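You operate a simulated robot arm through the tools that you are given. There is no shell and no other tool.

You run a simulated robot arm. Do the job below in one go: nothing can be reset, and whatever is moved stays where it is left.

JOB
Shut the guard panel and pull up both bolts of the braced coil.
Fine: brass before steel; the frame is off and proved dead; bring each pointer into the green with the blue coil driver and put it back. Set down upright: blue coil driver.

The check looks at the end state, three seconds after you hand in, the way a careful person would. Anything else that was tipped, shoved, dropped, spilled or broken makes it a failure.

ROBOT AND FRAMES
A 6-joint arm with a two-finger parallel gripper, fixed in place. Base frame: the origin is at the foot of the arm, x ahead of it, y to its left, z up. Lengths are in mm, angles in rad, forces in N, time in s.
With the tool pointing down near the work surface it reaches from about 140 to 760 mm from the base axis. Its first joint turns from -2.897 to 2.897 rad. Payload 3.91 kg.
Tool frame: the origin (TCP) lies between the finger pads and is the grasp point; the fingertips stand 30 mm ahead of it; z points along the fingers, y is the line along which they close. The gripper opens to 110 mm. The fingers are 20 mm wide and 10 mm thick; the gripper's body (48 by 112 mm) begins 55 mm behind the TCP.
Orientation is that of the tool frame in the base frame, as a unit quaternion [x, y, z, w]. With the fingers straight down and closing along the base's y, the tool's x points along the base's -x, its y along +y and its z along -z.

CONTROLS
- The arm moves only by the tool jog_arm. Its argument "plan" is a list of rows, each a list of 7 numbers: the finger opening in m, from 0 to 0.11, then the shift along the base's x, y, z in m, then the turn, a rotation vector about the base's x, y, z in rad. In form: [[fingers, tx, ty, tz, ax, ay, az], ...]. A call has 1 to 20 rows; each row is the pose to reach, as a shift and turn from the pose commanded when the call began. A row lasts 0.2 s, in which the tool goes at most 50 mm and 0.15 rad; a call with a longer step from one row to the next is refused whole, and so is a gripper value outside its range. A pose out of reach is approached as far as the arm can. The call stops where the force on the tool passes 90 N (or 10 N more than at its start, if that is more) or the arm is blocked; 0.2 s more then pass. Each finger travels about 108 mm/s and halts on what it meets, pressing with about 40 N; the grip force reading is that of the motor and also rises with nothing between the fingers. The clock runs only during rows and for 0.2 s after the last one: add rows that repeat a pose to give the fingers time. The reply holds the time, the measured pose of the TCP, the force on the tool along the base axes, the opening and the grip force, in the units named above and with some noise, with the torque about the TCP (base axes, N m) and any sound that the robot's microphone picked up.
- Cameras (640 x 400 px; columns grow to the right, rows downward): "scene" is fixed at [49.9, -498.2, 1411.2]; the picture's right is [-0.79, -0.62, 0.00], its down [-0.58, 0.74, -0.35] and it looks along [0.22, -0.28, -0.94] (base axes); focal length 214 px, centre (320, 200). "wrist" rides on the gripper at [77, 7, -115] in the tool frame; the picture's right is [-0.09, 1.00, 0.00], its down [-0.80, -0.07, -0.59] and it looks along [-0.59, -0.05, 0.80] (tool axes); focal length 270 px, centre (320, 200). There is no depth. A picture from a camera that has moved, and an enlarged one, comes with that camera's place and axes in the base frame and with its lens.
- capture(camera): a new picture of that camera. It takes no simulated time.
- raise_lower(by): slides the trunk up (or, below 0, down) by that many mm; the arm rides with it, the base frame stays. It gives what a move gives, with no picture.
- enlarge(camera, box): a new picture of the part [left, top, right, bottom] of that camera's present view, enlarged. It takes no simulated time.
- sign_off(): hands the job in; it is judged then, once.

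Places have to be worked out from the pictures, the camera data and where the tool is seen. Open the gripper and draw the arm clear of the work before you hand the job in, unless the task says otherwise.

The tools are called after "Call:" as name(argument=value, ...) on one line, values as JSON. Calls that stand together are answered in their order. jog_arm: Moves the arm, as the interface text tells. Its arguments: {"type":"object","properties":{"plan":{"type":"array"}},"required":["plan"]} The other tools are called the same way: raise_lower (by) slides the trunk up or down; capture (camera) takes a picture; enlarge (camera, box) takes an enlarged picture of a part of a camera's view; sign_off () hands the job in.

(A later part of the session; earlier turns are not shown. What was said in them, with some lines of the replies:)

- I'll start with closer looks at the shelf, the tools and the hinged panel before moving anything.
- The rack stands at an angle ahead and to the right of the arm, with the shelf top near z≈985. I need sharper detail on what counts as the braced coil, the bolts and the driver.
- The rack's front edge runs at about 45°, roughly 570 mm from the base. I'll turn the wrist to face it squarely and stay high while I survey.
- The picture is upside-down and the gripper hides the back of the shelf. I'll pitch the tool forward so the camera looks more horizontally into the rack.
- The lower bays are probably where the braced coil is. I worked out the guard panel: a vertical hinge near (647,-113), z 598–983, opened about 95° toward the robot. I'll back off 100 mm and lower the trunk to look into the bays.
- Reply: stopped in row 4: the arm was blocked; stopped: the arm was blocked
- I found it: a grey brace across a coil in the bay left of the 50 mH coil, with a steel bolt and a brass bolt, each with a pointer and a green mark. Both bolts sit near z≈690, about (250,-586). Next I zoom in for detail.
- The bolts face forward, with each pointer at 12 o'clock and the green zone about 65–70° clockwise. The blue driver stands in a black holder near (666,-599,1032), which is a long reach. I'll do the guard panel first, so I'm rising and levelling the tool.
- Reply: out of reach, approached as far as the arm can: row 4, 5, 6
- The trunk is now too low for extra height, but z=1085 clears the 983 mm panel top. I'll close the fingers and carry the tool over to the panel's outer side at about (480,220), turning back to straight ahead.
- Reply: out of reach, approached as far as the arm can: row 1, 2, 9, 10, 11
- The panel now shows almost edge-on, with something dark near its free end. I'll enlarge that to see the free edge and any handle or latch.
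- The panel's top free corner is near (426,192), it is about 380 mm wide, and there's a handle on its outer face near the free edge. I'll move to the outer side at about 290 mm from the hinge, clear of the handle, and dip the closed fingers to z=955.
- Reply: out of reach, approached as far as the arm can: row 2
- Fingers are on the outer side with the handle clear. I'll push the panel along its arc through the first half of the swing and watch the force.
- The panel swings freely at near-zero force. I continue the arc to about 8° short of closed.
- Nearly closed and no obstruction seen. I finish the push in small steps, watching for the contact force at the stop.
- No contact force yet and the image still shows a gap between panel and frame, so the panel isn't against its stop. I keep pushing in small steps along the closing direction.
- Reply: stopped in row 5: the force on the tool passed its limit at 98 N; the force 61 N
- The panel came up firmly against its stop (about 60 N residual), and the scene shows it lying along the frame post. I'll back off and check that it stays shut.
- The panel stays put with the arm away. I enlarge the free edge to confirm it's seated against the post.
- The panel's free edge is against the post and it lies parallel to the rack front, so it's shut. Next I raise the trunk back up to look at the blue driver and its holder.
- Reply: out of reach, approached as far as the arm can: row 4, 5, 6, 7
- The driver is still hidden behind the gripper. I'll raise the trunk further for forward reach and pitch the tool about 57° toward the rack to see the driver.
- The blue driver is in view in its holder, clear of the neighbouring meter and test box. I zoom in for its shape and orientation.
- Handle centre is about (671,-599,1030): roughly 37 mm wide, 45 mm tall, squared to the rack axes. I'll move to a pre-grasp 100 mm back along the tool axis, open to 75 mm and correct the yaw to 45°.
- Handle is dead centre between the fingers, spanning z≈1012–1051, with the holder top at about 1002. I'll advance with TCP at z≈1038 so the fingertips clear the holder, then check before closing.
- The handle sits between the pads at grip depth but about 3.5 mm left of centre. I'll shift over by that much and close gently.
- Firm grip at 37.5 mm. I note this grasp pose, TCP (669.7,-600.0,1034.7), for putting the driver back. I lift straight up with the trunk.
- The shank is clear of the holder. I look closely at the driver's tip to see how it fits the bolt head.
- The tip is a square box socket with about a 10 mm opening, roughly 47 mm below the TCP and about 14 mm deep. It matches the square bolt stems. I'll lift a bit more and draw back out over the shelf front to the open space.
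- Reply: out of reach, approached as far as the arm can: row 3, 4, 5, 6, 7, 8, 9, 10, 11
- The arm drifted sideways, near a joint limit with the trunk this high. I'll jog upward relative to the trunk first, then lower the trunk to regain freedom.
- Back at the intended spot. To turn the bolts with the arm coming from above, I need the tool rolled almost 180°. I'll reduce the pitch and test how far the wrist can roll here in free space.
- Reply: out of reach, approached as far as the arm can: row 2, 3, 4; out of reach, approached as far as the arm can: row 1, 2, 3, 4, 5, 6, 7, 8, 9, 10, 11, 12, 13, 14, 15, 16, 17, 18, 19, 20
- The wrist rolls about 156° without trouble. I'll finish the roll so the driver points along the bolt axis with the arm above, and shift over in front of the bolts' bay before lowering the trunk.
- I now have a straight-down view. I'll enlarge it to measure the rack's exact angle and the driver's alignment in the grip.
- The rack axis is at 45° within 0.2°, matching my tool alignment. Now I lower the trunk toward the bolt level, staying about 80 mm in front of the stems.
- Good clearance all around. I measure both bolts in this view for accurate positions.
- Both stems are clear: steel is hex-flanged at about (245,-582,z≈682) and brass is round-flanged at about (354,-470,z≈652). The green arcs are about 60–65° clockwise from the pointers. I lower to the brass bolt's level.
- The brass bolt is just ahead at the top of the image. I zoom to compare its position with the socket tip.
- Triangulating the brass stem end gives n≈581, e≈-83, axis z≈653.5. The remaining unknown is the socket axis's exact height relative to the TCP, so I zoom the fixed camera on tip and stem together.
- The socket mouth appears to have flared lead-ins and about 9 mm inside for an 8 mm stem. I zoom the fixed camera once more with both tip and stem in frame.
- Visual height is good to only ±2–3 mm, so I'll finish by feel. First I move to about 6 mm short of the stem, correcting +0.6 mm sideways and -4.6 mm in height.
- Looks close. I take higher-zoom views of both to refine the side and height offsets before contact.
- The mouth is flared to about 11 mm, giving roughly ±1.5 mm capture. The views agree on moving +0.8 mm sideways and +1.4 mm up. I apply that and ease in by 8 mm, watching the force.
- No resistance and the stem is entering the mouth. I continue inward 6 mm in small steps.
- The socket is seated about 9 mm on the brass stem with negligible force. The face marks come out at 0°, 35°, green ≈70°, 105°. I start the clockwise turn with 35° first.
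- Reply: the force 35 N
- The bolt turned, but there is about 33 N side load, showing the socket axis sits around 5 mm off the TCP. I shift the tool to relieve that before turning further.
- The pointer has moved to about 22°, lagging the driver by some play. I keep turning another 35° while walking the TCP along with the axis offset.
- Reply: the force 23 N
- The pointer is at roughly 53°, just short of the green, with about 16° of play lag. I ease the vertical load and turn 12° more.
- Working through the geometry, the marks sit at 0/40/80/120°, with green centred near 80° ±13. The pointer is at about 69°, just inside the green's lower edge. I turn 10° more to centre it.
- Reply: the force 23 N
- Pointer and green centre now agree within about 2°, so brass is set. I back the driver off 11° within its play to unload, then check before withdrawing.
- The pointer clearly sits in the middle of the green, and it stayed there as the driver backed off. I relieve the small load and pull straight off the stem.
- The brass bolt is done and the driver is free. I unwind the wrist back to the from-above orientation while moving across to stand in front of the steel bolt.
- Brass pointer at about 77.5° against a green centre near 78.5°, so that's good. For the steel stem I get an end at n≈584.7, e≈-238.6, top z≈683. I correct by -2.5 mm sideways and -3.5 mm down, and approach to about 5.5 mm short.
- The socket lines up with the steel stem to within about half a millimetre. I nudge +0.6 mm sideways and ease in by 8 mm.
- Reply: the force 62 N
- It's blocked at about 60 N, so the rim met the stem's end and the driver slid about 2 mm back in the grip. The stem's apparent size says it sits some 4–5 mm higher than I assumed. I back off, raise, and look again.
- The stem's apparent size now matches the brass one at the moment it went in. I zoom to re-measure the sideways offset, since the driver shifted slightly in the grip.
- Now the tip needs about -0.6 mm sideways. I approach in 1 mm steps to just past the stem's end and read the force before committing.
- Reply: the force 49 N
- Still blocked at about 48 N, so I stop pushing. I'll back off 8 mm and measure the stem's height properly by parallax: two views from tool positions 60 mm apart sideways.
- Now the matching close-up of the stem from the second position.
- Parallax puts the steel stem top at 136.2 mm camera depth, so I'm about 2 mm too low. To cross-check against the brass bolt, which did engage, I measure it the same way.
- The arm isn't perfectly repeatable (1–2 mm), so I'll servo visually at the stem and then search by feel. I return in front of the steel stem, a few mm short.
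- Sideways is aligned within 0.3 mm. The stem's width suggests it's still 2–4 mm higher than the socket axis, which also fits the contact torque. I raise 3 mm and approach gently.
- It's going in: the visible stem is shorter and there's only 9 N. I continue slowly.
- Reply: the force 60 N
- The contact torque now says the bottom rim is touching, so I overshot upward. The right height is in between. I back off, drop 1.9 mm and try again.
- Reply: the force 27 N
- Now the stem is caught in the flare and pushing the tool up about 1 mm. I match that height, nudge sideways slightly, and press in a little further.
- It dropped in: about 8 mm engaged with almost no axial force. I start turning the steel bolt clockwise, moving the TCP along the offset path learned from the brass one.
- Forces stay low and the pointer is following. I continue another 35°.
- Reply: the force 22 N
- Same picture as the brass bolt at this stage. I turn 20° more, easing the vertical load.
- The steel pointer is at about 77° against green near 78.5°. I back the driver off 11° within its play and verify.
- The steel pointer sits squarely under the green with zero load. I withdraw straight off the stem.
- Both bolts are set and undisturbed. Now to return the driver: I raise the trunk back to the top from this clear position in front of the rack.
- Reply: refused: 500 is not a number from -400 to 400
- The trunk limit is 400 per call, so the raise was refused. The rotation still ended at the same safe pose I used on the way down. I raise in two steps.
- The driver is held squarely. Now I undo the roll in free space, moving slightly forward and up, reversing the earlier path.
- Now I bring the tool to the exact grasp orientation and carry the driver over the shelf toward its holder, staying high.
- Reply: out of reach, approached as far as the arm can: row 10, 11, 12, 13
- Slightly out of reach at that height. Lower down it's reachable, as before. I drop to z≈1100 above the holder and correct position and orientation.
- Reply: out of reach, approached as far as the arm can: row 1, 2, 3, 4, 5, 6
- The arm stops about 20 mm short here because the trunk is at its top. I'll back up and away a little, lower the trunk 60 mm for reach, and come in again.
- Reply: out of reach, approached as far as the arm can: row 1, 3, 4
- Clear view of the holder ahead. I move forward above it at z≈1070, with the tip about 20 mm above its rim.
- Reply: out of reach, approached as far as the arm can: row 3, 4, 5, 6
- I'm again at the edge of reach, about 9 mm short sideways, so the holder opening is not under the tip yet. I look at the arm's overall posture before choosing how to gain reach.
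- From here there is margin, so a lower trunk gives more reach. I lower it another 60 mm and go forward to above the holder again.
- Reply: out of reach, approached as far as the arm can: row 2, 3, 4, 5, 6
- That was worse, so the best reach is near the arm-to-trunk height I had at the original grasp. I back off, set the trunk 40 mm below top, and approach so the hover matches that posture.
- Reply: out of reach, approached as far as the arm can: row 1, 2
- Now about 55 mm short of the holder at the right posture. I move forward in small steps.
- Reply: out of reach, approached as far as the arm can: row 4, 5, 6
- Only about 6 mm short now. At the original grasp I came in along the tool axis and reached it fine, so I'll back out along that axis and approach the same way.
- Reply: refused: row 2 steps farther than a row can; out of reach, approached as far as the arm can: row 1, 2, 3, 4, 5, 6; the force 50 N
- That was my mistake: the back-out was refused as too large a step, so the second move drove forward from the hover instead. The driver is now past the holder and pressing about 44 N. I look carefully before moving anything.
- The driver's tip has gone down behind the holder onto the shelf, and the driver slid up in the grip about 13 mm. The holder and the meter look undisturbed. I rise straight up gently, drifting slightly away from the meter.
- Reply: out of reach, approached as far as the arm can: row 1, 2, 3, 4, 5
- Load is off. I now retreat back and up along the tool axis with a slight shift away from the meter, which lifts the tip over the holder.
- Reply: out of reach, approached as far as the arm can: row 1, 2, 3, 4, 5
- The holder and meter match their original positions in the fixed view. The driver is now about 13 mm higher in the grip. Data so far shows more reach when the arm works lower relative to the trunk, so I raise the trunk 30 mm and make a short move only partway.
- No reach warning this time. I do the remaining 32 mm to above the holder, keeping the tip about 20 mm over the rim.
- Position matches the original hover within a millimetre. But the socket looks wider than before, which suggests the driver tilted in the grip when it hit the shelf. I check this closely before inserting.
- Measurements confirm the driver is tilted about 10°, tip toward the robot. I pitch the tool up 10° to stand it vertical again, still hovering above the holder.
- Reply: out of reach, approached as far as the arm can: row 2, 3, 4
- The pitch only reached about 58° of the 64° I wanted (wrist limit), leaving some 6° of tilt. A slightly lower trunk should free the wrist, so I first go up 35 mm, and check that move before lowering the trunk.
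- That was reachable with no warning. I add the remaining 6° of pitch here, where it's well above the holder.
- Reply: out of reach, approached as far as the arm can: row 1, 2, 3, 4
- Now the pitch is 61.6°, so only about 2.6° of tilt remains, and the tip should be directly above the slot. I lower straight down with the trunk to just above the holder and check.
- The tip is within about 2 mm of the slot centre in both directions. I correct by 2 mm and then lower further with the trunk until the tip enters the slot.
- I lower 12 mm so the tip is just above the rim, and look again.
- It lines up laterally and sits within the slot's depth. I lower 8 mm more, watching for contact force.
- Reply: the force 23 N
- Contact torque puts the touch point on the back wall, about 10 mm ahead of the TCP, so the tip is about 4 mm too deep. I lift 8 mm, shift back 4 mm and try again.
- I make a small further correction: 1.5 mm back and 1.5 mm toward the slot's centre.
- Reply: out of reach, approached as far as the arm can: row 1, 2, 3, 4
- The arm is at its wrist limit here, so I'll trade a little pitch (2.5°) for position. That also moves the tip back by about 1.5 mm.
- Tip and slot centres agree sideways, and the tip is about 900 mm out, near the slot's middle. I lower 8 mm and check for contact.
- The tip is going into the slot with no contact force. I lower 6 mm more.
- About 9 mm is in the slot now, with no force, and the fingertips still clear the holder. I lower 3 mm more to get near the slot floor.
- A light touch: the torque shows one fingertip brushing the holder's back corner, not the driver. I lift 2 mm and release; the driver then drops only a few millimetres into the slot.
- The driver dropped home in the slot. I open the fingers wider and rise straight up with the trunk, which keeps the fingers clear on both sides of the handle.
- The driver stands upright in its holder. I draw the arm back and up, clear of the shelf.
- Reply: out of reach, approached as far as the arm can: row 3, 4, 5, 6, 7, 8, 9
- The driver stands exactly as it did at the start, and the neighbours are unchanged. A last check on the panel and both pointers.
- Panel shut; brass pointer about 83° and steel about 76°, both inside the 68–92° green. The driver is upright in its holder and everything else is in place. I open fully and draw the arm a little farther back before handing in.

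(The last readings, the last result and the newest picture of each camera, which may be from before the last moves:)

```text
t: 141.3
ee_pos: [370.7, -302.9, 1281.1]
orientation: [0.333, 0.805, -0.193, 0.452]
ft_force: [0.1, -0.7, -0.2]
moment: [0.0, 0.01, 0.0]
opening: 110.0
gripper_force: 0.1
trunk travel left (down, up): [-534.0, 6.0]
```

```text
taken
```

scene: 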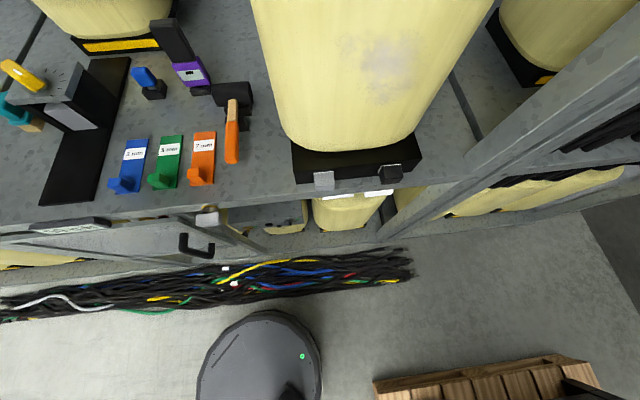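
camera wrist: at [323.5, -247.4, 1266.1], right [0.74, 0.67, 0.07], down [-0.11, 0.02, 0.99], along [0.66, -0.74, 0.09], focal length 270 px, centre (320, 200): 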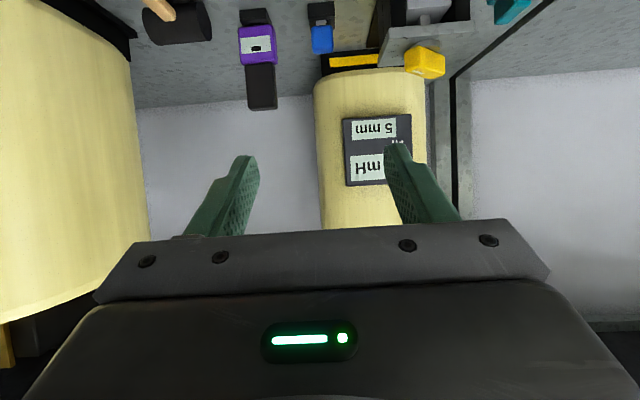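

The arm is clear, the gripper is open, and the scene shows the panel shut, the driver upright in its holder and the rest in place. I hand the job in.

Call:
sign_off()

```text
The job is handed in.
```

The guard panel is shut, both bolts of the braced coil are pulled up, brass before steel, and the blue coil driver is back upright in its holder. The job is handed in; I haven't seen the check's result.

- **Bolts:** By my final measurements the brass pointer sits at about 83° and the steel at about 76°. I put the green arc at roughly 68–92°, measured on the brass bolt. The brass pointer's fixed-camera view alone gave about 89°, but I trust the closer wrist-camera reading more.
- **Panel:** I pushed it to a firm stop and it stayed put after I let go. Its free edge lies against the frame post.
- **A mistake on the way back:** While returning the driver I sent two moves together. The first was refused, so the second drove the driver past its holder and pressed it onto the shelf with about 44 N. It slid and tilted in the grip, and I straightened it before setting it down.
- **Neighbours:** The holder matches its starting view. The purple meter next to it may have been nudged by about 1.5 mm. I saw no other change on the shelf.
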